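You operate a simulated robot arm through the tools that you are given. There is no shell and no other tool. Be economical: measure what you need, move in short steps, check, and stop when the job is done.

You are at the controls of a simulated robot arm. One attempt, no reset.

## Task
Brush up the spilt rice and empty the dustpan into the table bin.
Fine: use the blue brush from the white board; put brush and dustpan back; close the bin's lid. Set down upright: brush.

It is judged by the outcome, as a careful person would: the job done as asked, and still so three seconds after it is handed in. It fails if anything else is knocked over, pushed out of place, dropped, spilled or broken. Lids that push on must go on centred and level and be pressed home; caps that screw on are set level and turned clockwise until they are tight.

## Robot
A 7-joint arm with a fingered hand on a trunk, on a base that drives. Base frame: it is fixed to the floor where the robot stands at the start and does not move with it; the origin is under the middle of the robot, x ahead of it, y to its left, z up. Units: m, rad, N and s.
With the tool pointing down near the work surface it reaches from about 0.1 to 0.6 m from the robot's upright axis, wherever it stands. Its first joint turns from -2.007 to 2.007 rad. Places, roughly: side table [0.6, -0.3, 0.4]; table bin [0.4, 0.2, 0.9]; table bin lid [0.4, 0.2, 1]. Payload 3.1 kg.
The TCP is the grasp point between the finger pads, 0.022 m short of the fingertips. In the tool frame z runs along the fingers and y along their closing line. The gripper opens to 0.112 m. The gripper's body begins 0.06 m behind the TCP. The gripper is a hand of 3 fingers: y runs from the thumb to the fingers, the wrist lies at [0, 0, -0.218] in the tool frame.
Orientation is told as [roll, pitch, yaw] about the base's x, y, z axes, in that order, counted from this pose: with the fingers straight down and closing along the base's y, the tool's x points along the base's -x, its y along +y and its z along -z.

## Interface
- The arm moves only by the tool nudge_tool. Its argument "motion" is text: rows parted by semicolons, each of 6 numbers parted by spaces: the shift along the tool's x, y, z in units of 20 mm (1.0 is 20 mm), then the turn, a rotation vector about the tool's x, y, z in units of 5 degrees (1.0 is 5 degrees). In form: tx ty tz rx ry rz; .... A call has 1 to 8 rows; each row shifts and turns the commanded pose from where the row before left it, along the tool's axes as they then stand. A call with a number of a shift or a turn outside -1 to 1 is refused whole. Rows are played at 5 a second. More than 0.05 m and 0.15 rad between two rows, and nothing of the call is played. A pose out of reach is approached as far as the arm can. The call stops where the force on the tool passes 40 N (or 10 N more than at its start, if that is more) or the arm is blocked; 0.2 s more then pass. In this call time passes only in rows, and 0.2 s behind the last. The reply holds the time, the measured pose of the TCP, the force on the tool along the base axes, the opening and the grip force, in the units named above and with some noise, with the torque about the TCP (base axes, N m) and any sound that the robot's microphone picked up, and new pictures: "pictures" is both (left out), scene, wrist or none.
- Cameras (640 x 400 px; columns grow to the right, rows downward): "scene" is now at [-0.0055, 0.1128, 1.7931]; the picture's right is [-0.43, -0.90, 0.00], its down [-0.74, 0.35, -0.57] and it looks along [0.52, -0.25, -0.82] (base axes); focal length 255 px, centre (320, 200). "wrist" rides on the gripper at [0.066, 0.003, -0.08] in the tool frame; the picture's right is [-0.05, 1.00, 0.00], its down [-0.77, -0.04, -0.64] and it looks along [-0.64, -0.03, 0.77] (tool axes); focal length 275 px, centre (320, 200). There is no depth. A picture from a camera that has moved, and an enlarged one, comes with that camera's place and axes in the base frame and with its lens. The place of the scene camera against the robot may be out by one fixed shift of up to 0.025 m in any direction.
- slide_trunk(by): slides the trunk up (or, below 0, down) by that many m; the arm and the scene camera ride with it, the base frame stays. It gives what a move gives, with no picture.
- drive_base(legs): drives the robot by 1 to 6 legs, each [ahead, left, turn to the left] in m, m and rad, along the robot's own axes; the way and the turn of a leg run together, so that a leg with both is an arc; at most 1.5 m and 3.142 rad a leg. The arm and the cameras ride along, it lands a little off, and it stops where it bumps. It gives what a move gives, and a new picture of the scene camera.
- finger_targets(finger1, finger2, thumb_bend): sets how far each is bent, from 0 (flat) to 1 (curled in); at 0.3 the hand is open as for a grip, at 0.7 the pads meet at the TCP. One left out holds its place. A second passes; each finger stops where it meets its share of the squeeze, and holds until it gets a number again. It is the only way to open and close the hand. It gives what a move gives, with no picture; readings hold the bend of each and the force on the fingers (four entries, about 0 where the hand has none), thumb and palm.
- aim_head(pan, tilt): turns the head with the scene camera to pan (to the left, within 2.705 rad either way) and tilt (down, from -0.506 to 1.204), counted from straight ahead of the robot. It gives what a move gives, and a new picture of the scene camera.
- inspect(camera, box): a new picture of the part [left, top, right, bottom] of that camera's present view, enlarged. No time passes.
- sign_off(): hands the job in; it is judged then, once.

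Go step by step. Nothing tells you exact positions but the pictures and the camera data: compare them with the known pose of the tool, close in by small moves and look again before you grip or let go. The budget is 120 turns and 260 pictures, counting those below and the enlarged ones. Unless the task says otherwise, let go and move clear before handing in, and close with one line.

The tools are called after "Request:" as a command line: name --argument value ..., lists and objects as JSON in quotes. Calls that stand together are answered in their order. nudge_tool: Moves the arm, as the interface text tells. Its arguments: {"type":"object","properties":{"motion":{"type":"string"},"pictures":{"type":"string","enum":["both","scene","wrist","none"]}},"required":["motion"]} The other tools are called the same way: slide_trunk (by) slides the trunk up or down; finger_targets (finger1, finger2, thumb_bend) moves the fingers one by one; drive_base (legs) drives the base; aim_head (pan, tilt) turns the head that bears the scene camera; inspect (camera, box) takes an enlarged picture of a part of a camera's view; sign_off () hands the job in.

At the start:

```text
t: 0.0
eef_pos: [0.3584, 0.0709, 1.4106]
tool_rot: [0.0, 0.0, -0.001]
force: [0.1, 0.4, 0.5]
wrist_torque: [-0.02, -0.01, 0.03]
gripper_width: 0.1119
finger_force: 0.0
shape: jaw
bend: [0.3, 0.3, 0.3]
finger forces: [0.0, 0.1, 0.1, 0.1, 0.1, 0.0]
trunk travel left (down, up): [-0.925, 0.065]
robot x, y, heading: [-0.0006, 0.0005, -0.0]
head pan, tilt: [-0.447, 0.962]
```

scene: 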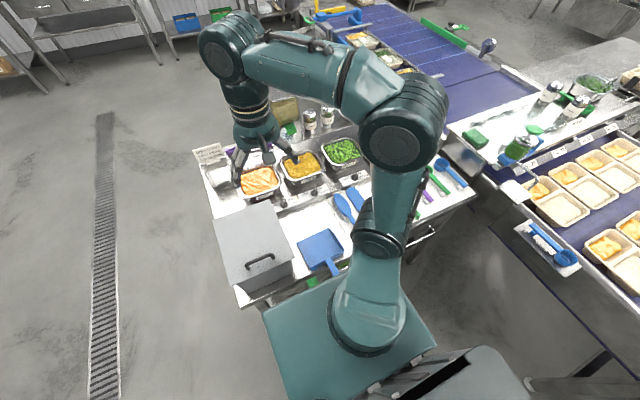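
wrist: 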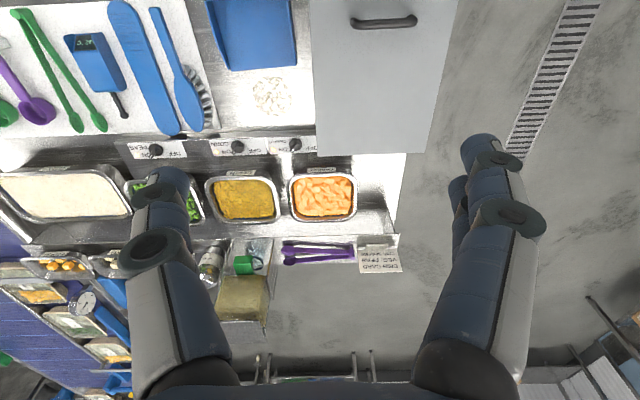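

I see a prep table with a white board of tools, a blue dustpan, a rice patch and a grey lidded bin. I'll enlarge the views before moving.

Request:
inspect --camera "wrist" --box '[60, 0, 460, 250]'

Request:
inspect --camera "scene" --box '[180, 120, 500, 320]'

```text
1.60 times, centred on (260, 125) of wrist
camera zoom: at [0.2919, 0.0743, 1.4908], right [0.05, 1.0, 0.0], down [0.77, -0.04, 0.64], along [0.64, -0.03, -0.77], focal length 440 px, centre (416, 320)
```

zoom: 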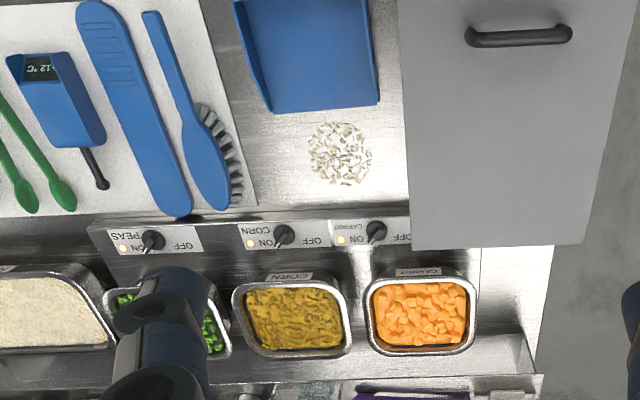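

```text
2.00 times, centred on (340, 220) of scene
camera zoom: at [-0.0055, 0.1128, 1.7931], right [-0.43, -0.9, 0.0], down [-0.74, 0.35, -0.57], along [0.52, -0.25, -0.82], focal length 511 px, centre (280, 160)
```

zoom: 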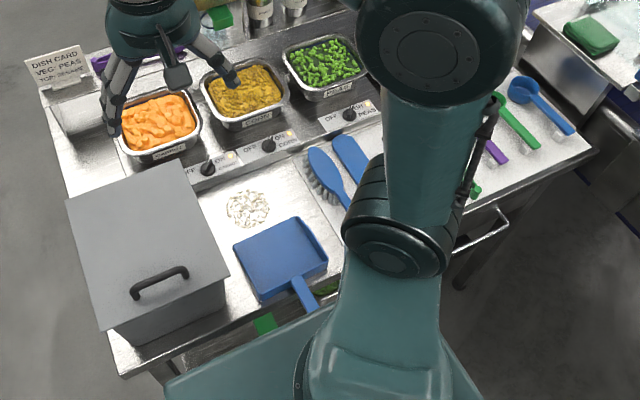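

The rice lies just beyond the dustpan's lip, and the brush lies on the board with its bristles sideways. I'll lower the trunk for a closer look.

Request:
slide_trunk --by -0.2

Request:
nudge_tool --motion "1 0 0 0 0 0;1 0 0 0 0 0;1 0 0 0 0 0;1 0 0 0 0 0;1 0 0 0 0 0"

```text
t: 2.2
eef_pos: [0.3576, 0.0709, 1.2106]
tool_rot: [0.001, -0.001, 0.0]
force: [-0.1, -0.1, -0.7]
wrist_torque: [0.01, 0.01, -0.02]
gripper_width: 0.1118
finger_force: 0.0
shape: jaw
bend: [0.3, 0.3, 0.3]
finger forces: [0.1, 0.0, 0.1, 0.0, 0.0, 0.1]
trunk travel left (down, up): [-0.725, 0.265]
robot x, y, heading: [0.0029, -0.0007, 0.002]
head pan, tilt: [-0.447, 0.962]
```

```text
t: 3.4
eef_pos: [0.2574, 0.0695, 1.2112]
tool_rot: [0.0, 0.001, -0.001]
force: [0.9, 0.4, 0.1]
wrist_torque: [0.01, -0.02, -0.02]
gripper_width: 0.1117
finger_force: 0.1
shape: jaw
bend: [0.3, 0.3, 0.3]
finger forces: [0.0, 0.0, 0.1, 0.0, 0.1, 0.0]
trunk travel left (down, up): [-0.725, 0.265]
robot x, y, heading: [-0.0018, -0.0021, -0.004]
head pan, tilt: [-0.447, 0.962]
camera scene: at [-0.0063, 0.1122, 1.5932], right [-0.43, -0.9, 0.0], down [-0.74, 0.36, -0.57], along [0.52, -0.25, -0.82], focal length 255 px, centre (320, 200)
camera wrist: at [0.1919, 0.0727, 1.2924], right [0.05, 1.0, 0.0], down [0.77, -0.04, 0.64], along [0.64, -0.03, -0.77], focal length 275 px, centre (320, 200)
```

scene: 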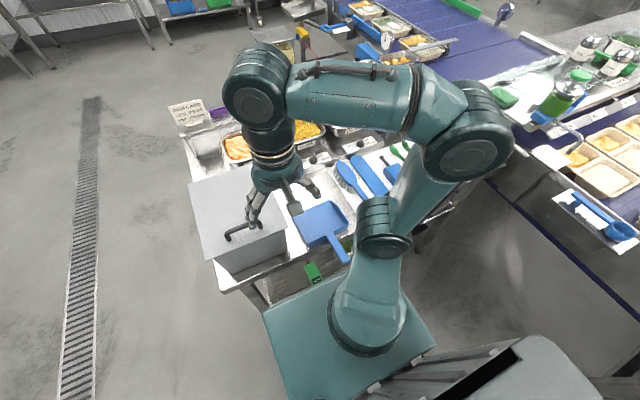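
wrist: 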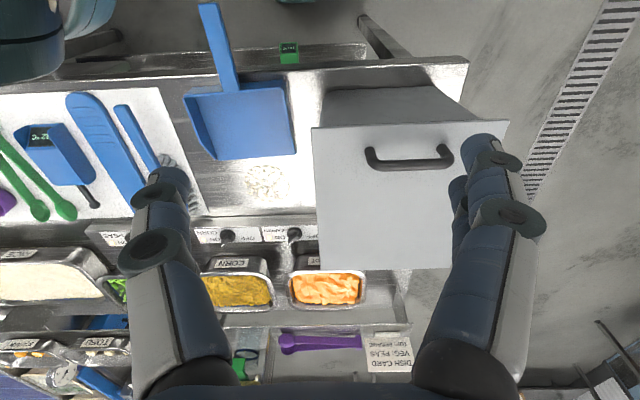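

Table top looks to be at z≈0.855, the rice at (0.505,-0.046), and the lid handle at (0.35,0.16,1.036). I'm checking the lid and brush details.

Request:
inspect --camera "wrist" --box '[290, 60, 530, 210]'

Request:
inspect --camera "wrist" --box '[60, 0, 300, 220]'

Request:
inspect --camera "scene" --box '[180, 90, 440, 310]'

```text
2.67 times, centred on (410, 135) of wrist
camera zoom: at [0.1919, 0.0727, 1.2924], right [0.05, 1.0, 0.0], down [0.77, -0.04, 0.64], along [0.64, -0.03, -0.77], focal length 734 px, centre (80, 373)
```

zoom: 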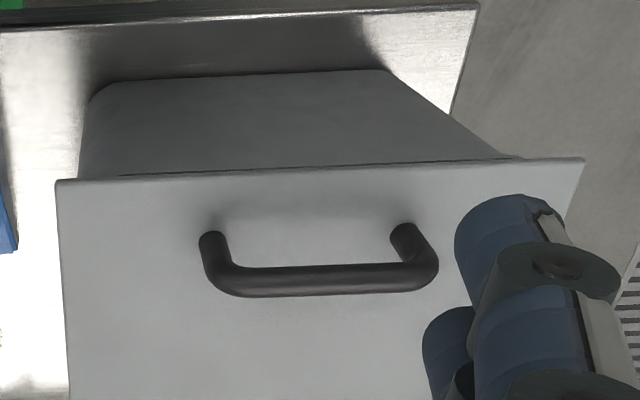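

```text
1.82 times, centred on (180, 110) of wrist
camera zoom: at [0.1919, 0.0727, 1.2924], right [0.05, 1.0, 0.0], down [0.77, -0.04, 0.64], along [0.64, -0.03, -0.77], focal length 500 px, centre (574, 364)
```

zoom: 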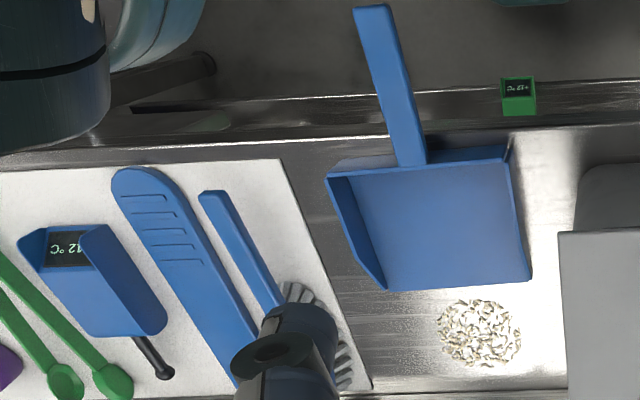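

```text
1.82 times, centred on (310, 200) of scene
camera zoom: at [-0.0063, 0.1122, 1.5932], right [-0.43, -0.9, 0.0], down [-0.74, 0.36, -0.57], along [0.52, -0.25, -0.82], focal length 464 px, centre (338, 200)
```

zoom: 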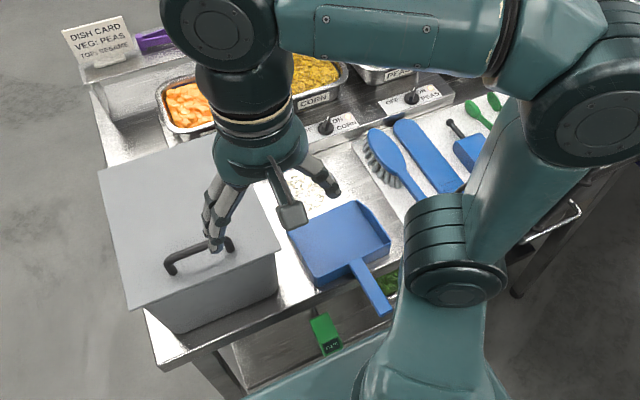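

The brush appears to stand on its bristles with its handle toward me, at y≈-0.235. I'll move the hand over it to look closely.

Request:
nudge_tool --motion "0 -1 0 0 0 0;0 -1 0 0 0 0;0 -1 0 0 0 0;0 -1 0 0 0 0;0 -1 0 0 0 0;0 -1 0 0 0 0;0 -1 0 0 0 0;0 -1 0 0 0 0" --pictures "none"

Request:
nudge_tool --motion "-1 -1 1 0 0 0;-1 -1 1 0 0 0;0 -1 1 0 0 0;0 -1 1 0 0 0;0 -1 0 0 0 0;0 -1 0 0 0 0;0 -1 0 0 0 0"

```text
t: 5.2
eef_pos: [0.2571, -0.0905, 1.2094]
tool_rot: [0.002, -0.001, 0.001]
force: [-0.5, 0.1, 0.4]
wrist_torque: [0.01, 0.04, 0.01]
gripper_width: 0.1121
finger_force: 0.0
shape: jaw
bend: [0.3, 0.3, 0.3]
finger forces: [0.1, 0.1, 0.0, 0.0, 0.0, 0.0]
trunk travel left (down, up): [-0.725, 0.265]
robot x, y, heading: [-0.0021, 0.0012, -0.004]
head pan, tilt: [-0.447, 0.962]
```

```text
t: 6.8
eef_pos: [0.2983, -0.2294, 1.1271]
tool_rot: [-0.001, -0.002, 0.002]
force: [0.5, 0.3, -0.7]
wrist_torque: [-0.02, -0.02, -0.02]
gripper_width: 0.1119
finger_force: 0.1
shape: jaw
bend: [0.3, 0.3, 0.3]
finger forces: [0.1, 0.1, 0.0, 0.1, 0.0, 0.0]
trunk travel left (down, up): [-0.725, 0.265]
robot x, y, heading: [-0.0012, -0.0017, -0.003]
head pan, tilt: [-0.447, 0.962]
camera scene: at [-0.0056, 0.1121, 1.5932], right [-0.43, -0.9, 0.0], down [-0.74, 0.36, -0.57], along [0.52, -0.25, -0.82], focal length 255 px, centre (320, 200)
camera wrist: at [0.2315, -0.226, 1.2094], right [0.05, 1.0, 0.0], down [0.77, -0.04, 0.64], along [0.64, -0.03, -0.77], focal length 275 px, centre (320, 200)
```

scene: 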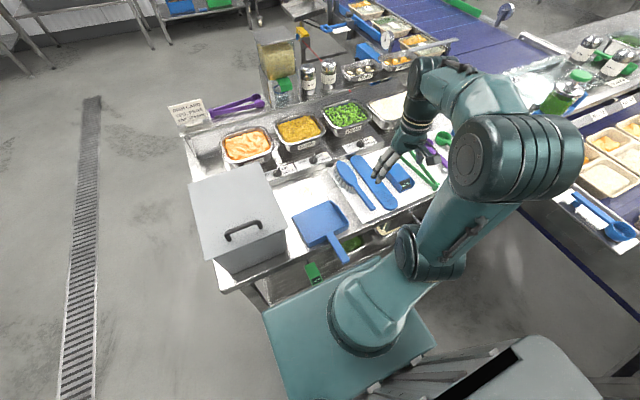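
wrist: 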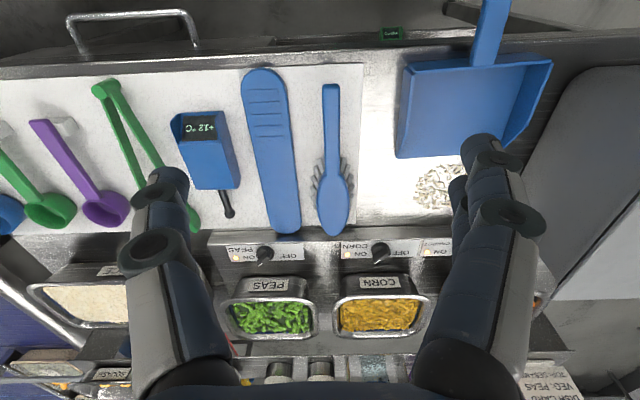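

Request:
inspect --camera "wrist" --box '[230, 60, 430, 250]'

Request:
inspect --camera "scene" --box '[280, 140, 420, 240]'

Request:
inspect --camera "scene" --box '[270, 180, 390, 290]'

```text
2.11 times, centred on (330, 155) of wrist
camera zoom: at [0.2315, -0.226, 1.2094], right [0.05, 1.0, 0.0], down [0.77, -0.04, 0.64], along [0.64, -0.03, -0.77], focal length 580 px, centre (299, 295)
```

zoom: 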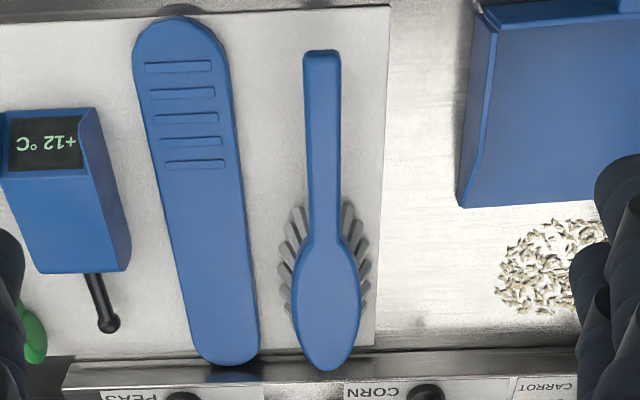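

```text
4.00 times, centred on (350, 190) of scene
camera zoom: at [-0.0056, 0.1121, 1.5932], right [-0.43, -0.9, 0.0], down [-0.74, 0.36, -0.57], along [0.52, -0.25, -0.82], focal length 1022 px, centre (200, 240)
```

zoom: 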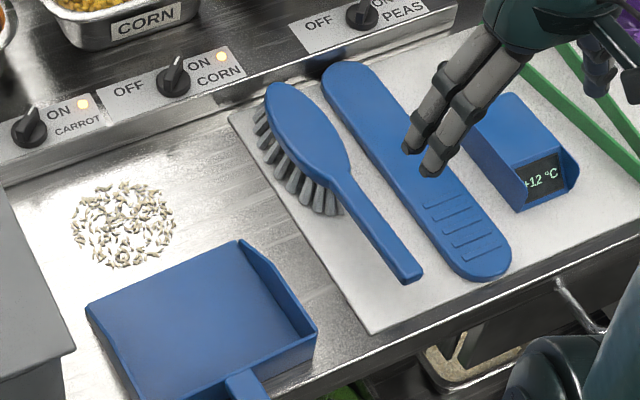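

```text
3.64 times, centred on (330, 235) of scene
camera zoom: at [-0.0056, 0.1121, 1.5932], right [-0.43, -0.9, 0.0], down [-0.74, 0.36, -0.57], along [0.52, -0.25, -0.82], focal length 929 px, centre (284, 73)
```

zoom: 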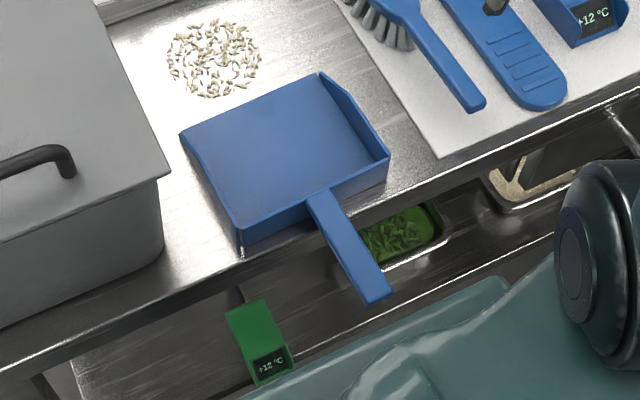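

The brush stands bristles-down with its handle along x at y≈-0.219. I'll partly close the hand and come down over the handle near its neck.

Request:
finger_targets --finger1 0.5 --finger2 0.5 --thumb_bend 0.5

Request:
nudge_tool --motion "-1 0.1 1 0 0 0;-1 0.1 1 0 0 0;-1 0.1 1 0 0 0;-1 0.1 1 0 0 0;-1 0.1 1 0 0 0;-0.5 0 1 0 0 0;0 0 1 0 0 0"

```text
t: 7.8
eef_pos: [0.2985, -0.2284, 1.1285]
tool_rot: [0.0, 0.0, 0.0]
force: [0.0, -1.1, 0.3]
wrist_torque: [0.01, 0.03, 0.01]
gripper_width: 0.0558
finger_force: 0.0
shape: fingers
bend: [0.5, 0.5, 0.5]
finger forces: [0.0, 0.0, 0.0, 0.0, 0.0, 0.0]
trunk travel left (down, up): [-0.725, 0.265]
robot x, y, heading: [0.0018, 0.0022, 0.002]
head pan, tilt: [-0.447, 0.962]
```

```text
t: 9.4
eef_pos: [0.4083, -0.2185, 0.9895]
tool_rot: [-0.001, 0.0, 0.0]
force: [-0.4, 0.5, 0.0]
wrist_torque: [0.04, 0.0, 0.01]
gripper_width: 0.0556
finger_force: 0.0
shape: fingers
bend: [0.5, 0.5, 0.5]
finger forces: [0.0, 0.0, 0.0, 0.1, 0.0, 0.0]
trunk travel left (down, up): [-0.725, 0.265]
robot x, y, heading: [0.0015, -0.0003, -0.002]
head pan, tilt: [-0.447, 0.962]
camera scene: at [-0.0052, 0.1126, 1.5932], right [-0.43, -0.9, 0.0], down [-0.74, 0.35, -0.57], along [0.52, -0.25, -0.82], focal length 255 px, centre (320, 200)
camera wrist: at [0.3423, -0.2155, 1.07], right [0.05, 1.0, 0.0], down [0.77, -0.04, 0.64], along [0.64, -0.03, -0.77], focal length 275 px, centre (320, 200)
```

scene: 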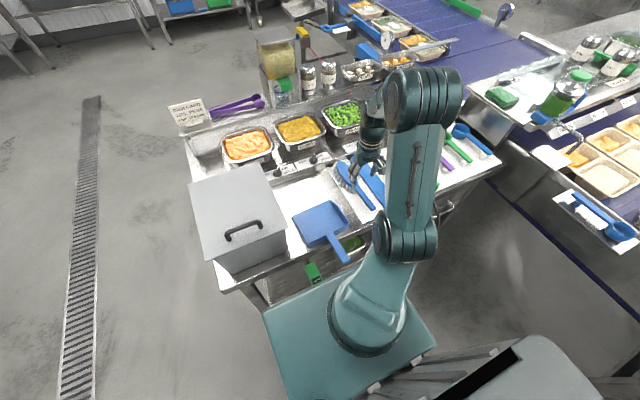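
wrist: 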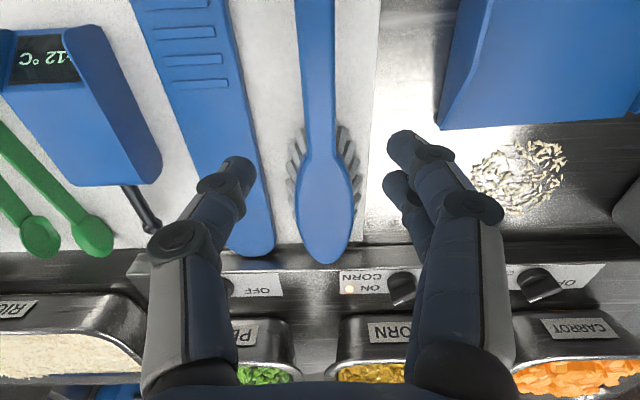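

The brush top is at z≈0.90 and the axis is lined up between thumb and fingers. I'll back off 1 cm toward the handle and go down.

Request:
nudge_tool --motion "0.5 0 1 0 0 0;0.2 0 1 0 0 0;0 0 1 0 0 0;0 0 1 0 0 0;0 0 0.5 0 0 0"

```text
t: 10.6
eef_pos: [0.3938, -0.2206, 0.8992]
tool_rot: [-0.001, -0.001, -0.001]
force: [0.6, -0.4, -0.3]
wrist_torque: [-0.03, 0.0, 0.01]
gripper_width: 0.0556
finger_force: 0.1
shape: fingers
bend: [0.5, 0.5, 0.5]
finger forces: [0.1, 0.0, 0.0, 0.0, 0.0, 0.0]
trunk travel left (down, up): [-0.725, 0.265]
robot x, y, heading: [0.0045, -0.0027, 0.001]
head pan, tilt: [-0.447, 0.962]
camera scene: at [-0.0053, 0.1127, 1.5932], right [-0.43, -0.9, 0.0], down [-0.74, 0.35, -0.57], along [0.52, -0.25, -0.82], focal length 255 px, centre (320, 200)
camera wrist: at [0.3275, -0.2171, 0.9797], right [0.05, 1.0, 0.0], down [0.77, -0.04, 0.64], along [0.64, -0.03, -0.77], focal length 275 px, centre (320, 200)
```

scene: 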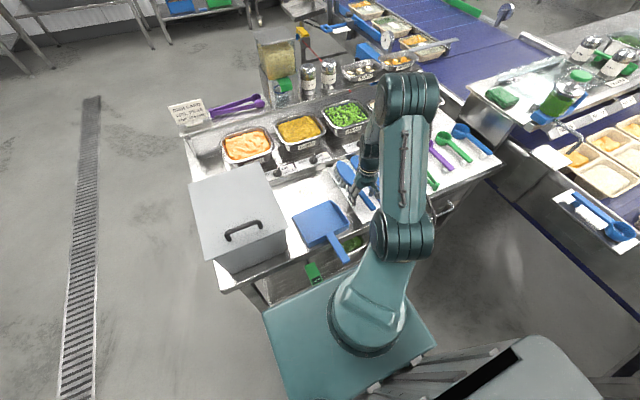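
wrist: 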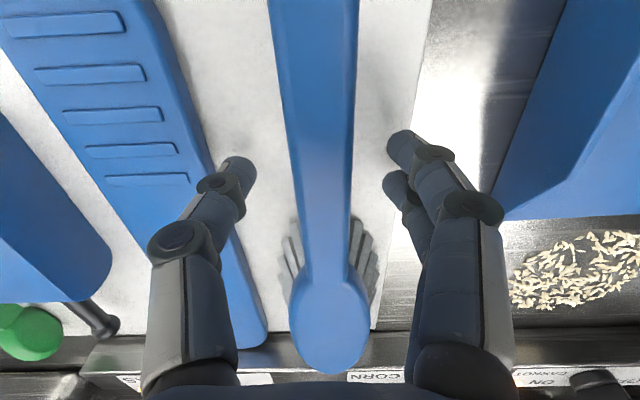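

Well lined up; I'll lower another 8 mm and close.

Request:
nudge_tool --motion "0 0.05 0.35 0 0 0" --pictures "none"

Request:
finger_targets --finger1 0.75 --finger2 0.75 --thumb_bend 0.75

Request:
inspect --camera "wrist" --box '[0, 0, 640, 400]'

```text
t: 11.0
eef_pos: [0.3943, -0.2183, 0.892]
tool_rot: [0.0, 0.0, 0.001]
force: [-0.6, -0.5, -0.5]
wrist_torque: [0.01, -0.01, 0.03]
gripper_width: 0.0557
finger_force: 0.4
shape: fingers
bend: [0.5, 0.5, 0.5]
finger forces: [0.2, 0.2, 0.0, 0.0, 0.0, 0.0]
trunk travel left (down, up): [-0.725, 0.265]
robot x, y, heading: [0.0006, 0.0006, 0.001]
head pan, tilt: [-0.447, 0.962]
```

```text
t: 12.0
eef_pos: [0.3938, -0.2198, 0.8929]
tool_rot: [0.0, 0.0, -0.001]
force: [0.4, 0.7, 0.9]
wrist_torque: [-0.01, 0.02, -0.02]
gripper_width: 0.0001
finger_force: 6.7
shape: fingers
bend: [0.74, 0.74, 0.72]
finger forces: [3.1, 3.4, 0.0, 0.0, 7.1, 0.0]
trunk travel left (down, up): [-0.725, 0.265]
robot x, y, heading: [0.0016, -0.0004, -0.005]
head pan, tilt: [-0.447, 0.962]
```

```text
1.00 times, centred on (320, 200) of wrist (not enlarged: the box is as wide or as high as the picture)
camera zoom: at [0.3278, -0.216, 0.9728], right [0.05, 1.0, 0.0], down [0.77, -0.04, 0.64], along [0.64, -0.03, -0.77], focal length 275 px, centre (320, 200)
```

zoom: 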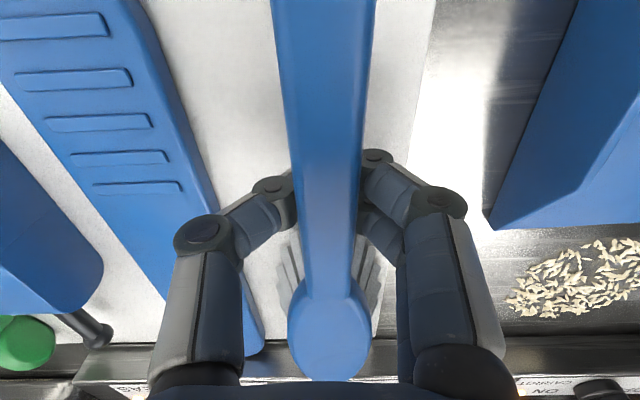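

The fingers met beneath the handle, so it sits higher than I took it. I'll open, raise about 12 mm and close again.

Request:
finger_targets --finger1 0.5 --finger2 0.5 --thumb_bend 0.5

Request:
nudge_tool --motion "0 0 -0.6 0 0 0" --pictures "none"

Request:
finger_targets --finger1 0.75 --finger2 0.75 --thumb_bend 0.75

Request:
inspect --camera "wrist" --box '[0, 0, 640, 400]'

```text
t: 13.0
eef_pos: [0.3951, -0.2199, 0.8917]
tool_rot: [-0.001, -0.001, 0.0]
force: [-0.7, -0.2, -0.2]
wrist_torque: [0.01, 0.01, -0.02]
gripper_width: 0.0547
finger_force: 0.0
shape: fingers
bend: [0.5, 0.5, 0.5]
finger forces: [0.1, 0.0, 0.0, 0.0, 0.0, 0.0]
trunk travel left (down, up): [-0.725, 0.265]
robot x, y, heading: [-0.0011, 0.0013, 0.002]
head pan, tilt: [-0.447, 0.962]
```

```text
t: 13.4
eef_pos: [0.3943, -0.2197, 0.9037]
tool_rot: [0.0, 0.0, 0.001]
force: [-0.6, -1.0, -0.5]
wrist_torque: [-0.01, 0.03, -0.04]
gripper_width: 0.0544
finger_force: 0.0
shape: fingers
bend: [0.5, 0.5, 0.5]
finger forces: [0.0, 0.0, 0.0, 0.0, 0.1, 0.0]
trunk travel left (down, up): [-0.725, 0.265]
robot x, y, heading: [-0.0022, -0.001, -0.003]
head pan, tilt: [-0.447, 0.962]
```

```text
t: 14.4
eef_pos: [0.3942, -0.2175, 0.9036]
tool_rot: [0.0, -0.001, 0.001]
force: [-0.1, -0.1, -0.3]
wrist_torque: [-0.02, -0.02, -0.02]
gripper_width: 0.0002
finger_force: 0.4
shape: fingers
bend: [0.74, 0.74, 0.73]
finger forces: [0.3, 0.1, 0.1, 0.1, 0.3, 0.0]
trunk travel left (down, up): [-0.725, 0.265]
robot x, y, heading: [0.0006, -0.0007, -0.001]
head pan, tilt: [-0.447, 0.962]
```

```text
1.00 times, centred on (320, 200) of wrist (not enlarged: the box is as wide or as high as the picture)
camera zoom: at [0.328, -0.2157, 0.9849], right [0.05, 1.0, 0.0], down [0.77, -0.04, 0.64], along [0.64, -0.03, -0.77], focal length 275 px, centre (320, 200)
```

zoom: 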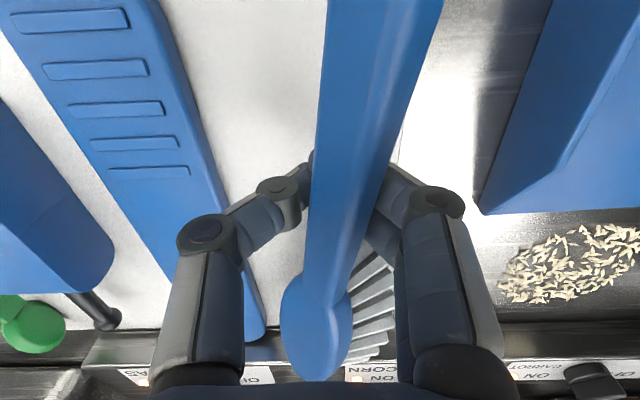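

The handle is riding on top of the fingers and the brush has rolled a little. I'll open, rise and look again.

Request:
finger_targets --finger1 0.5 --finger2 0.5 --thumb_bend 0.5

Request:
inspect --camera "wrist" --box '[0, 0, 640, 400]'

Request:
inspect --camera "scene" --box '[310, 140, 410, 220]'

```text
t: 15.4
eef_pos: [0.3954, -0.2192, 0.9025]
tool_rot: [0.001, 0.0, 0.0]
force: [-0.2, -0.4, 0.1]
wrist_torque: [0.03, 0.01, 0.01]
gripper_width: 0.0546
finger_force: 0.1
shape: fingers
bend: [0.5, 0.5, 0.5]
finger forces: [0.1, 0.1, 0.0, 0.0, 0.2, 0.1]
trunk travel left (down, up): [-0.725, 0.265]
robot x, y, heading: [0.0026, -0.0024, -0.002]
head pan, tilt: [-0.447, 0.962]
```

```text
1.00 times, centred on (320, 200) of wrist (not enlarged: the box is as wide or as high as the picture)
camera zoom: at [0.3279, -0.2157, 0.985], right [0.05, 1.0, 0.0], down [0.77, -0.04, 0.64], along [0.64, -0.03, -0.77], focal length 275 px, centre (320, 200)
```

zoom: 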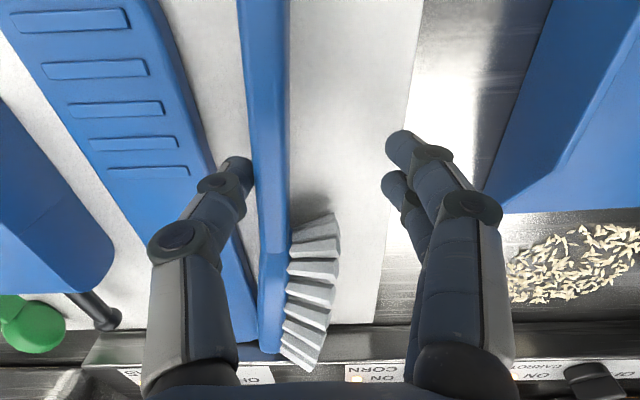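

```text
5.00 times, centred on (360, 180) of scene
camera zoom: at [-0.0055, 0.1127, 1.5932], right [-0.43, -0.9, 0.0], down [-0.74, 0.35, -0.57], along [0.52, -0.25, -0.82], focal length 1277 px, centre (120, 300)
```

zoom: 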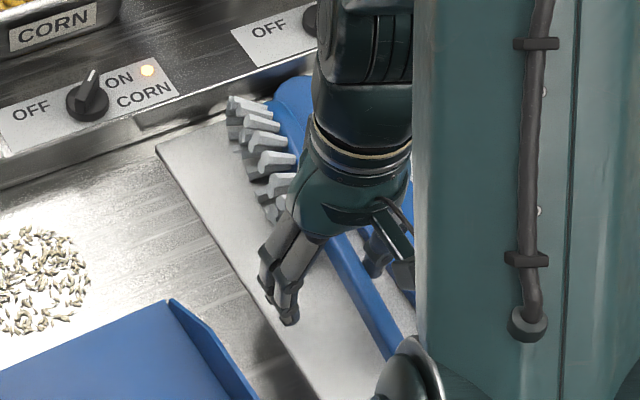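

The brush has rolled onto its side, still on the board. I'll rise and view it so I can grip it and set it upright again.

Request:
nudge_tool --motion "0 0 -1 0 0 0;0 0 -1 0 0 0;0.5 0 -1 0 0 0;0.5 0 -1 0 0 0;0.5 0 -1 0 0 0;0.5 0 0 0 0 0" --pictures "wrist"

Request:
inspect --camera "wrist" --box '[190, 0, 430, 220]'

Request:
inspect --camera "scene" --box '[310, 140, 410, 220]'

```text
t: 16.8
eef_pos: [0.3536, -0.2195, 1.0042]
tool_rot: [-0.001, 0.0, 0.001]
force: [0.2, 0.1, -0.1]
wrist_torque: [0.03, -0.01, -0.02]
gripper_width: 0.055
finger_force: 0.0
shape: fingers
bend: [0.5, 0.5, 0.5]
finger forces: [0.0, 0.1, 0.0, 0.0, 0.0, 0.0]
trunk travel left (down, up): [-0.725, 0.265]
robot x, y, heading: [-0.0011, -0.0009, -0.001]
head pan, tilt: [-0.447, 0.962]
camera wrist: at [0.2879, -0.2158, 1.0853], right [0.05, 1.0, 0.0], down [0.77, -0.04, 0.64], along [0.64, -0.03, -0.77], focal length 275 px, centre (320, 200)
```

wrist: 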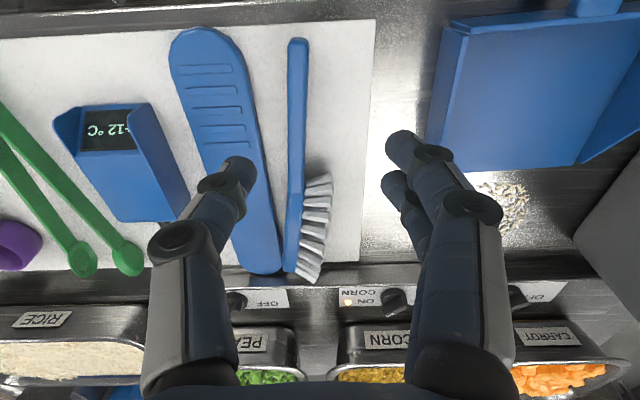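

```text
1.82 times, centred on (310, 110) of wrist
camera zoom: at [0.2879, -0.2158, 1.0853], right [0.05, 1.0, 0.0], down [0.77, -0.04, 0.64], along [0.64, -0.03, -0.77], focal length 500 px, centre (338, 364)
```

zoom: 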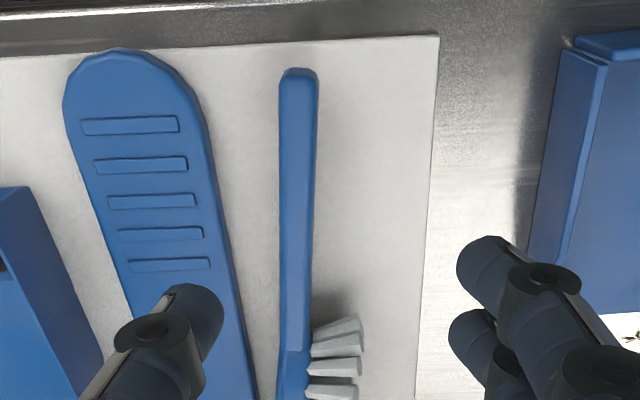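

```text
5.00 times, centred on (360, 180) of scene
camera zoom: at [-0.0058, 0.1125, 1.5932], right [-0.43, -0.9, 0.0], down [-0.74, 0.35, -0.57], along [0.52, -0.25, -0.82], focal length 1277 px, centre (120, 300)
```

zoom: 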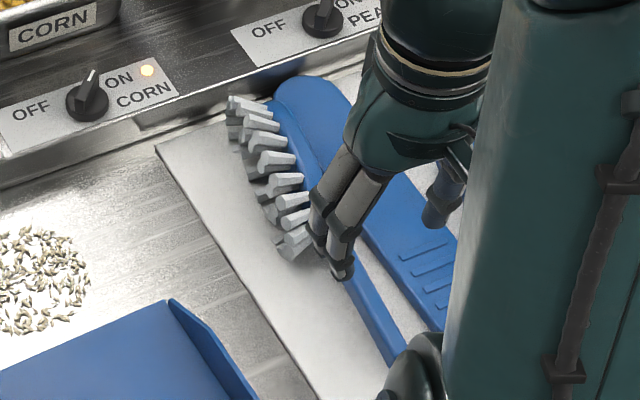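

The brush lies with its handle at about (0.375,-0.237), turned about 6° clockwise. I'll line up with it, narrow the fingers and descend.

Request:
finger_targets --finger1 0.57 --finger2 0.57 --thumb_bend 0.57

Request:
nudge_tool --motion "-0.5 -0.45 0.6 0 0 0;-0.55 -0.45 0.6 0 0 0;0 0 0.7 0 0 0.65;0 0 0.7 0 0 0.65;0 0 0.6 0 0 0" --pictures "wrist"

```text
t: 17.8
eef_pos: [0.3535, -0.2185, 1.0052]
tool_rot: [-0.001, 0.001, 0.0]
force: [-1.3, 0.0, -0.3]
wrist_torque: [0.03, 0.02, -0.04]
gripper_width: 0.0387
finger_force: 0.1
shape: fingers
bend: [0.56, 0.56, 0.56]
finger forces: [0.0, 0.1, 0.0, 0.1, 0.0, 0.1]
trunk travel left (down, up): [-0.725, 0.265]
robot x, y, heading: [-0.0023, 0.0016, 0.004]
head pan, tilt: [-0.447, 0.962]
```

```text
t: 19.0
eef_pos: [0.3748, -0.2373, 0.9405]
tool_rot: [0.001, 0.0, -0.114]
force: [0.4, 0.2, -0.5]
wrist_torque: [0.01, 0.02, 0.02]
gripper_width: 0.0385
finger_force: 0.1
shape: fingers
bend: [0.56, 0.56, 0.56]
finger forces: [0.0, 0.0, 0.1, 0.1, 0.1, 0.0]
trunk travel left (down, up): [-0.725, 0.265]
robot x, y, heading: [-0.0029, 0.0009, 0.001]
head pan, tilt: [-0.447, 0.962]
camera wrist: at [0.3091, -0.2254, 1.0211], right [0.16, 0.99, 0.0], down [0.76, -0.12, 0.64], along [0.63, -0.1, -0.77], focal length 275 px, centre (320, 200)
```

wrist: 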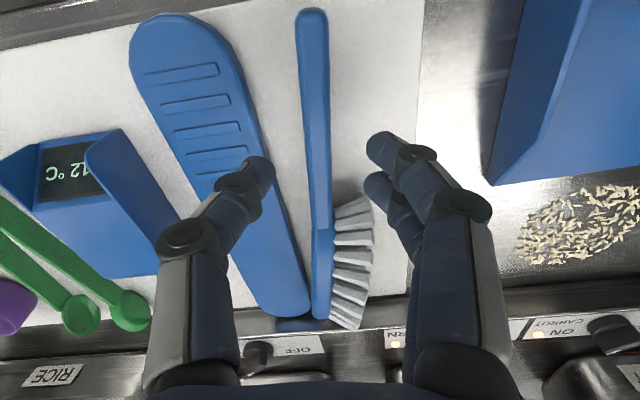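

Aligned within a millimetre or two and clear of the spatula. Descending and gripping.

Request:
nudge_tool --motion "0 0.05 1 0 0 0;0 0.05 1 0 0 0;0 0 0.75 0 0 0" --pictures "none"

Request:
inspect --camera "wrist" --box '[0, 0, 640, 400]'

```text
t: 19.8
eef_pos: [0.3737, -0.2346, 0.8906]
tool_rot: [-0.003, -0.006, -0.116]
force: [-2.5, 0.8, 16.4]
wrist_torque: [0.09, 0.1, -0.01]
gripper_width: 0.0387
finger_force: 8.7
shape: fingers
bend: [0.57, 0.56, 0.56]
finger forces: [5.5, 4.5, 0.0, 0.0, 6.7, 0.1]
trunk travel left (down, up): [-0.725, 0.265]
robot x, y, heading: [-0.0025, -0.0001, 0.0]
head pan, tilt: [-0.447, 0.962]
stopped in row 3: the force on the tool passed its limit (the readings are from after the stop); the commanded pose is now the measured one
```

```text
1.00 times, centred on (320, 200) of wrist (not enlarged: the box is as wide or as high as the picture)
camera zoom: at [0.308, -0.2242, 0.9721], right [0.16, 0.99, 0.0], down [0.76, -0.12, 0.64], along [0.63, -0.1, -0.77], focal length 275 px, centre (320, 200)
```

zoom: 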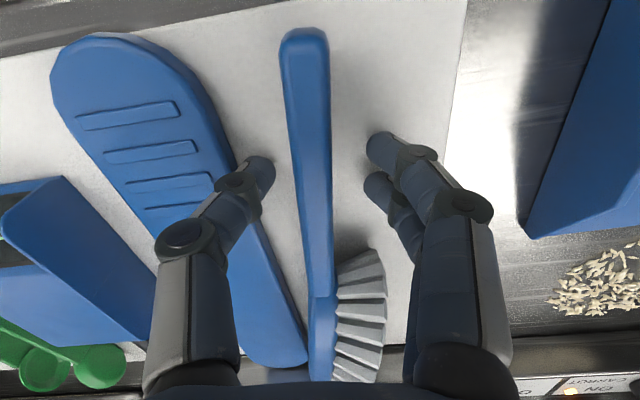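

Fingertips touched the board at TCP z≈0.890, so the board top is ≈0.868. I'll raise 2 mm and close on the handle.

Request:
nudge_tool --motion "0 0 -0.12 0 0 0" --pictures "none"

Request:
finger_targets --finger1 0.75 --finger2 0.75 --thumb_bend 0.75

Request:
inspect --camera "wrist" --box '[0, 0, 640, 400]'

```text
t: 20.2
eef_pos: [0.3756, -0.2355, 0.8921]
tool_rot: [-0.001, -0.002, -0.113]
force: [0.5, -0.7, 0.6]
wrist_torque: [-0.01, -0.01, -0.08]
gripper_width: 0.0385
finger_force: 0.1
shape: fingers
bend: [0.56, 0.56, 0.56]
finger forces: [0.1, 0.0, 0.0, 0.0, 0.0, 0.1]
trunk travel left (down, up): [-0.725, 0.265]
robot x, y, heading: [0.0005, 0.0004, 0.004]
head pan, tilt: [-0.447, 0.962]
```

```text
t: 21.2
eef_pos: [0.3747, -0.2357, 0.8921]
tool_rot: [-0.001, -0.002, -0.115]
force: [0.2, 0.7, -0.6]
wrist_torque: [-0.01, 0.01, 0.01]
gripper_width: 0.0102
finger_force: 11.4
shape: fingers
bend: [0.72, 0.72, 0.68]
finger forces: [5.8, 5.6, 0.0, 0.0, 11.5, 0.0]
trunk travel left (down, up): [-0.725, 0.265]
robot x, y, heading: [0.0014, 0.0016, 0.004]
head pan, tilt: [-0.447, 0.962]
```

```text
1.00 times, centred on (320, 200) of wrist (not enlarged: the box is as wide or as high as the picture)
camera zoom: at [0.3096, -0.2246, 0.9732], right [0.16, 0.99, 0.0], down [0.76, -0.12, 0.64], along [0.63, -0.1, -0.77], focal length 275 px, centre (320, 200)
```

zoom: 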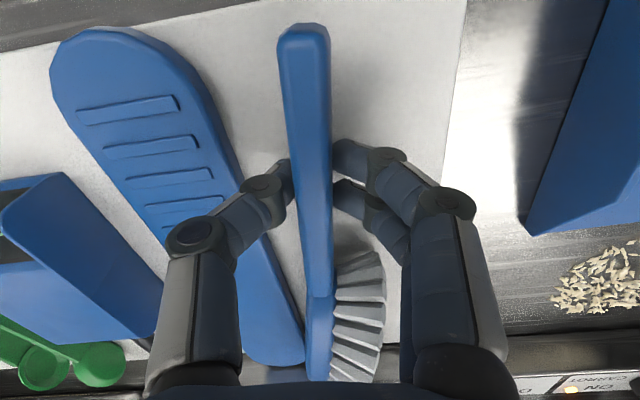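

Gripped, width 10 mm. I'll squeeze more firmly and lift straight up.

Request:
finger_targets --finger1 0.95 --finger2 0.95 --thumb_bend 0.95

Request:
nudge_tool --motion "0 0 -1 0 0 0;0 0 -1 0 0 0;0 0 -1 0 0 0;0 0 -1 0 0 0;0 0 -1 0 0 0"

```text
t: 22.2
eef_pos: [0.3752, -0.2363, 0.8926]
tool_rot: [0.0, -0.002, -0.114]
force: [-0.1, 1.1, -0.5]
wrist_torque: [0.0, -0.05, 0.02]
gripper_width: 0.009
finger_force: 26.1
shape: fingers
bend: [0.76, 0.76, 0.67]
finger forces: [12.9, 12.7, 0.0, 0.1, 25.8, 0.0]
trunk travel left (down, up): [-0.725, 0.265]
robot x, y, heading: [0.0012, -0.0041, -0.007]
head pan, tilt: [-0.447, 0.962]
```

```text
t: 23.4
eef_pos: [0.3729, -0.2346, 0.9936]
tool_rot: [0.0, -0.003, -0.114]
force: [0.2, 0.4, -1.2]
wrist_torque: [0.04, 0.14, 0.0]
gripper_width: 0.0089
finger_force: 25.9
shape: fingers
bend: [0.77, 0.76, 0.67]
finger forces: [14.8, 10.9, 0.0, 0.1, 25.9, 0.0]
trunk travel left (down, up): [-0.725, 0.265]
robot x, y, heading: [0.0003, -0.0043, -0.003]
head pan, tilt: [-0.447, 0.962]
camera scene: at [-0.0059, 0.1129, 1.5931], right [-0.43, -0.9, 0.0], down [-0.74, 0.35, -0.57], along [0.52, -0.25, -0.82], focal length 255 px, centre (320, 200)
camera wrist: at [0.3084, -0.2237, 1.0745], right [0.16, 0.99, 0.0], down [0.76, -0.12, 0.64], along [0.63, -0.1, -0.77], focal length 275 px, centre (320, 200)
```

scene: 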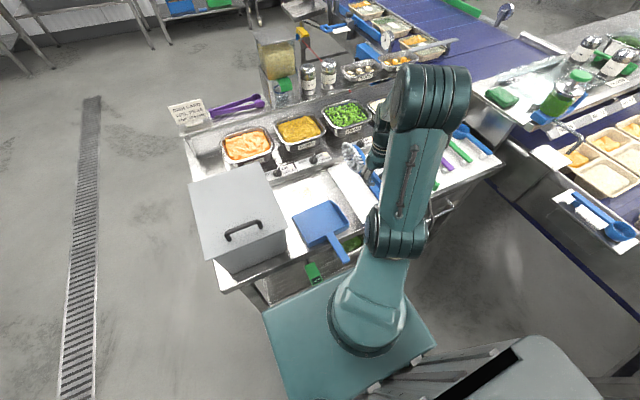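
wrist: 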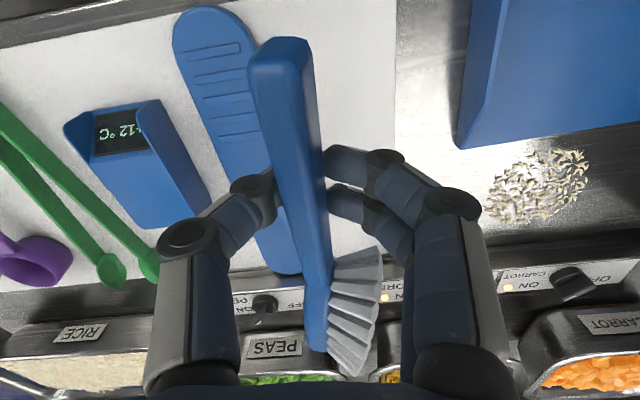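

Brush is held securely, bristles pointing along the tool's +y. I'll raise a bit and yaw the hand so the brush lies along +y.

Request:
nudge_tool --motion "0 0 -1 0 0 -1;0 0 -0.5 0 0 -1;0 0 0 0 0 -1;0 0 0 0 0 -1;0 0 0 0 0 -1;0 0 0 0 0 -1;0 0 0 0 0 -1;0 0 0 0 0 -1" --pictures "none"

Request:
nudge_tool --motion "0 0 0 0 0 -1;0 0 0 0 0 -1;0 0 0 0 0 -1;0 0 0 0 0 -1;0 0 0 0 0 -1;0 0 0 0 0 -1;0 0 0 0 0 -1;0 0 0 0 0 -1" --pictures "scene"

```text
t: 25.2
eef_pos: [0.3746, -0.236, 1.0231]
tool_rot: [-0.001, 0.0, 0.584]
force: [-0.6, 0.1, -0.4]
wrist_torque: [-0.06, 0.09, 0.02]
gripper_width: 0.0089
finger_force: 25.9
shape: fingers
bend: [0.77, 0.76, 0.67]
finger forces: [14.7, 10.9, 0.0, 0.0, 26.1, 0.0]
trunk travel left (down, up): [-0.725, 0.265]
robot x, y, heading: [0.0009, 0.0032, -0.003]
head pan, tilt: [-0.447, 0.962]
```

```text
t: 27.0
eef_pos: [0.3658, -0.2071, 1.0155]
tool_rot: [-0.002, 0.001, 1.238]
force: [0.4, 0.1, -0.6]
wrist_torque: [-0.09, 0.06, 0.03]
gripper_width: 0.0089
finger_force: 25.2
shape: fingers
bend: [0.78, 0.76, 0.68]
finger forces: [14.6, 10.6, 0.0, 0.0, 25.5, 0.0]
out of reach, approached as far as the arm can: row 7, 8
trunk travel left (down, up): [-0.725, 0.265]
robot x, y, heading: [-0.0007, 0.0008, 0.0]
head pan, tilt: [-0.447, 0.962]
camera scene: at [-0.0045, 0.1122, 1.5932], right [-0.43, -0.9, 0.0], down [-0.74, 0.35, -0.57], along [0.52, -0.25, -0.82], focal length 255 px, centre (320, 200)
```

scene: 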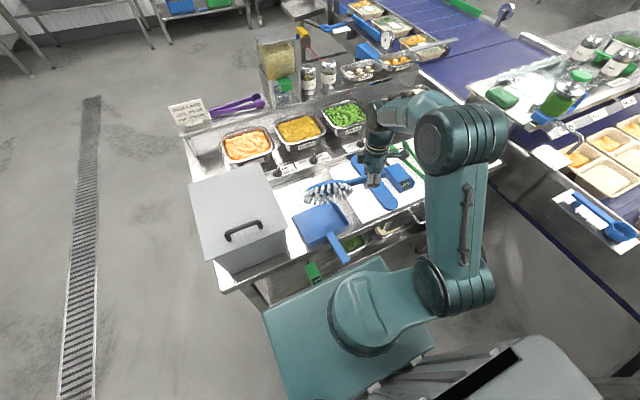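

The wrist hit its turn limit at this arm azimuth. Moving out toward the rice should free more yaw.

Request:
nudge_tool --motion "-0.6 -1 0 0 0 0;-0.6 -1 0 0 0 0;-0.6 -1 0 0 0 0;-0.6 -1 0 0 0 0;-0.6 -1 0 0 0 0;-0.6 -1 0 0 0 0;-0.6 -1 0 0 0 0;-0.6 -1 0 0 0 0" --pictures "none"

Request:
nudge_tool --motion "0 0 0 1 0 0;0 0 0 1 0 0;0 0 0 1 0 0;0 0 0 1 0 0;0 0 0 1 0 0;0 0 0 1 0 0;0 0 0 1 0 0;0 0 0 1 0 0"

```text
t: 28.8
eef_pos: [0.5483, -0.1521, 1.0148]
tool_rot: [-0.002, 0.002, 1.284]
force: [0.7, 0.4, -1.0]
wrist_torque: [-0.11, 0.02, -0.02]
gripper_width: 0.0087
finger_force: 25.3
shape: fingers
bend: [0.78, 0.76, 0.68]
finger forces: [14.5, 10.4, 0.1, 0.0, 25.2, 0.0]
out of reach, approached as far as the arm can: row 1
trunk travel left (down, up): [-0.725, 0.265]
robot x, y, heading: [-0.0009, 0.005, -0.003]
head pan, tilt: [-0.447, 0.962]
```

```text
t: 30.6
eef_pos: [0.544, -0.1536, 1.0151]
tool_rot: [-0.702, 0.001, 1.283]
force: [0.9, 0.6, -1.2]
wrist_torque: [-0.11, 0.02, 0.02]
gripper_width: 0.0082
finger_force: 25.0
shape: fingers
bend: [0.78, 0.76, 0.68]
finger forces: [13.7, 11.7, 0.0, 0.1, 25.0, 0.1]
trunk travel left (down, up): [-0.725, 0.265]
robot x, y, heading: [-0.0002, 0.0029, -0.002]
head pan, tilt: [-0.447, 0.962]
camera scene: at [-0.0076, 0.1119, 1.5932], right [-0.43, -0.9, 0.0], down [-0.74, 0.36, -0.57], along [0.52, -0.25, -0.82], focal length 255 px, centre (320, 200)
camera wrist: at [0.4724, -0.2004, 1.0752], right [-0.72, 0.26, -0.64], down [-0.15, 0.85, 0.51], along [0.68, 0.46, -0.57], focal length 275 px, centre (320, 200)
```

scene: 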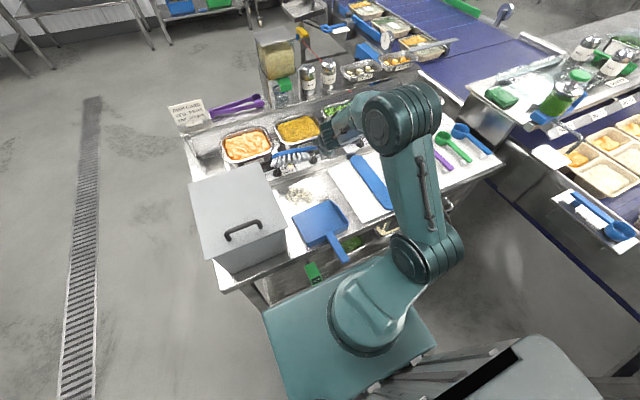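
wrist: 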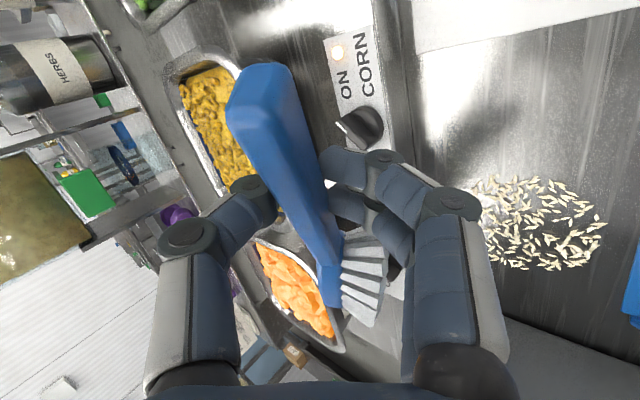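

The tilt works: bristles now face down and toward the pan. I'll add the remaining yaw and a little more tilt.

Request:
nudge_tool --motion "0 0 0 0 -0.53 -0.63;0 0 0 0 -0.53 -0.63;0 0 0 0 -0.53 -0.63;0 0 0 0 -0.53 -0.63;0 0 0 1 0 0;0 0 0 1 0 0"

Request:
inspect --camera "scene" --box '[240, 120, 400, 240]'

```text
t: 32.0
eef_pos: [0.5465, -0.1493, 1.0131]
tool_rot: [-0.837, -0.007, 1.578]
force: [-0.3, -0.2, -0.8]
wrist_torque: [-0.11, 0.0, -0.02]
gripper_width: 0.0082
finger_force: 25.2
shape: fingers
bend: [0.78, 0.76, 0.68]
finger forces: [13.6, 12.0, 0.1, 0.0, 24.9, 0.1]
trunk travel left (down, up): [-0.725, 0.265]
robot x, y, heading: [-0.0019, -0.0002, -0.002]
head pan, tilt: [-0.447, 0.962]
camera scene: at [-0.0035, 0.1129, 1.5931], right [-0.43, -0.9, 0.0], down [-0.74, 0.35, -0.57], along [0.51, -0.25, -0.82], focal length 255 px, centre (320, 200)
camera wrist: at [0.4845, -0.2158, 1.0647], right [-0.67, 0.05, -0.74], down [-0.45, 0.76, 0.46], along [0.59, 0.64, -0.49], focal length 275 px, centre (320, 200)
```

scene: 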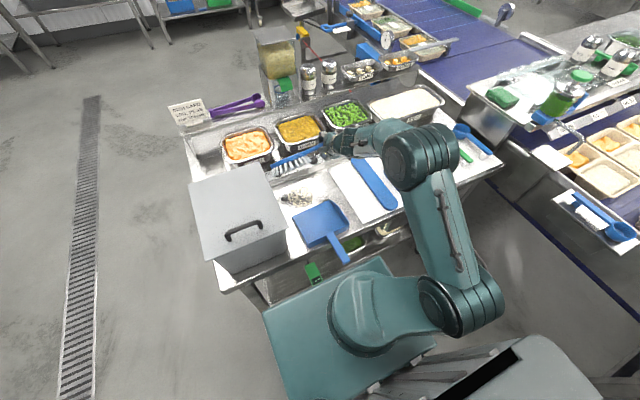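
wrist: 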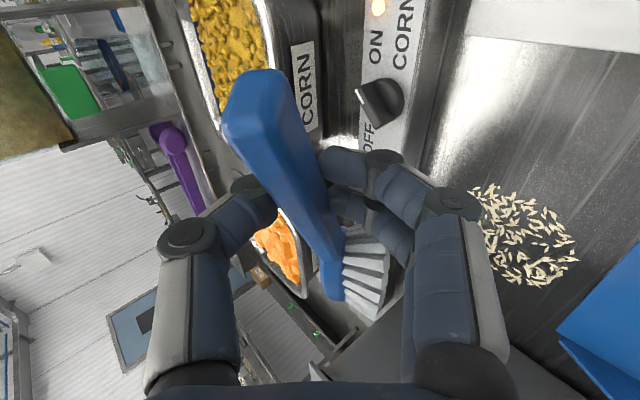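

```text
3.33 times, centred on (320, 180) of scene
camera zoom: at [-0.0035, 0.1129, 1.5931], right [-0.43, -0.9, 0.0], down [-0.74, 0.35, -0.57], along [0.51, -0.25, -0.82], focal length 852 px, centre (320, 267)
```

zoom: 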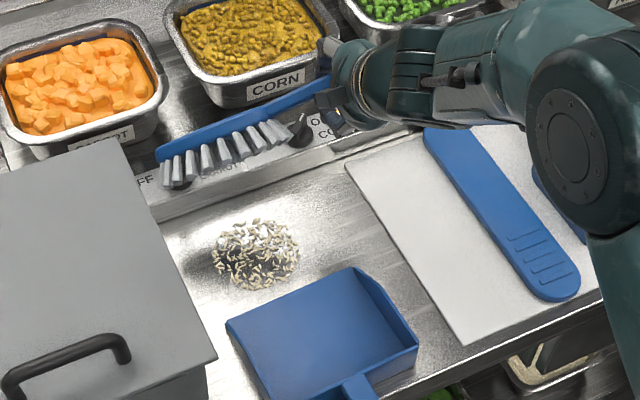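

The brush spans the rice's width just behind it. I'll shift 1 cm forward and lower most of the way.

Request:
nudge_tool --motion "0 -0.4 0.45 0 0 0;0 0.743 0.669 0 0 0;0 0.743 0.669 0 0 0;0 0.743 0.669 0 0 0;0 0.6 0.54 0 0 0"

Request:
inspect --camera "scene" --box '[240, 120, 400, 240]'

```text
t: 33.2
eef_pos: [0.5599, -0.1527, 0.9395]
tool_rot: [-0.875, 0.0, 1.569]
force: [-0.4, -0.4, 0.4]
wrist_torque: [0.12, -0.03, 0.13]
gripper_width: 0.0086
finger_force: 24.9
shape: fingers
bend: [0.77, 0.78, 0.68]
finger forces: [10.4, 15.0, 0.0, 0.0, 25.0, 0.0]
trunk travel left (down, up): [-0.725, 0.265]
robot x, y, heading: [0.0035, 0.001, -0.002]
head pan, tilt: [-0.447, 0.962]
camera scene: at [-0.0056, 0.1126, 1.5932], right [-0.43, -0.9, 0.0], down [-0.74, 0.35, -0.57], along [0.52, -0.25, -0.82], focal length 255 px, centre (320, 200)
camera wrist: at [0.4963, -0.2185, 0.9899], right [-0.64, 0.05, -0.77], down [-0.46, 0.77, 0.43], along [0.61, 0.63, -0.47], focal length 275 px, centre (320, 200)
```

scene: 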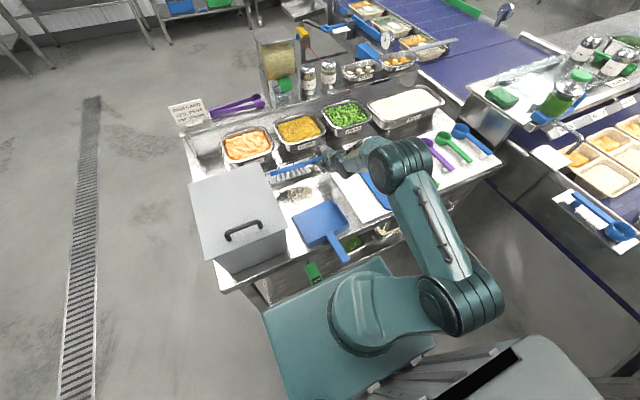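
wrist: 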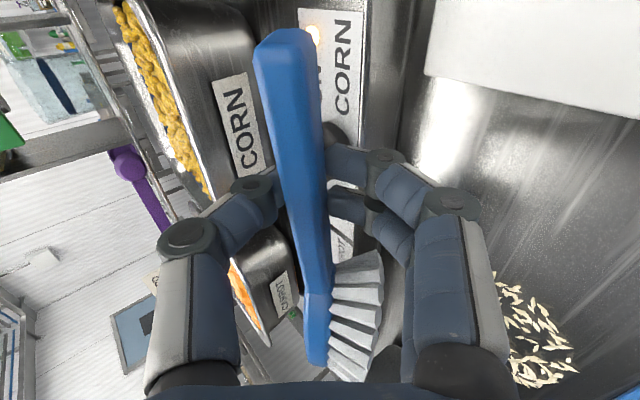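

```text
3.33 times, centred on (320, 180) of scene
camera zoom: at [-0.0056, 0.1126, 1.5932], right [-0.43, -0.9, 0.0], down [-0.74, 0.35, -0.57], along [0.52, -0.25, -0.82], focal length 852 px, centre (320, 267)
```

zoom: 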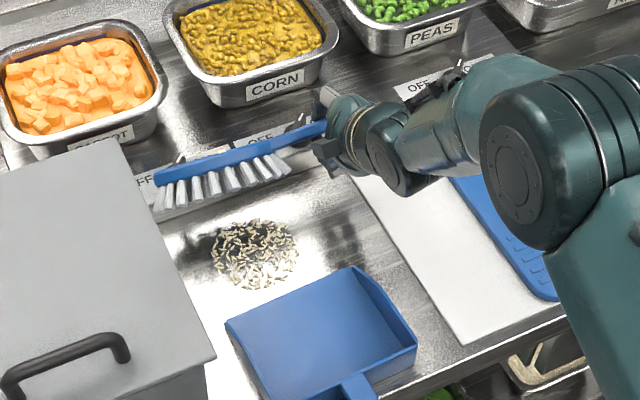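

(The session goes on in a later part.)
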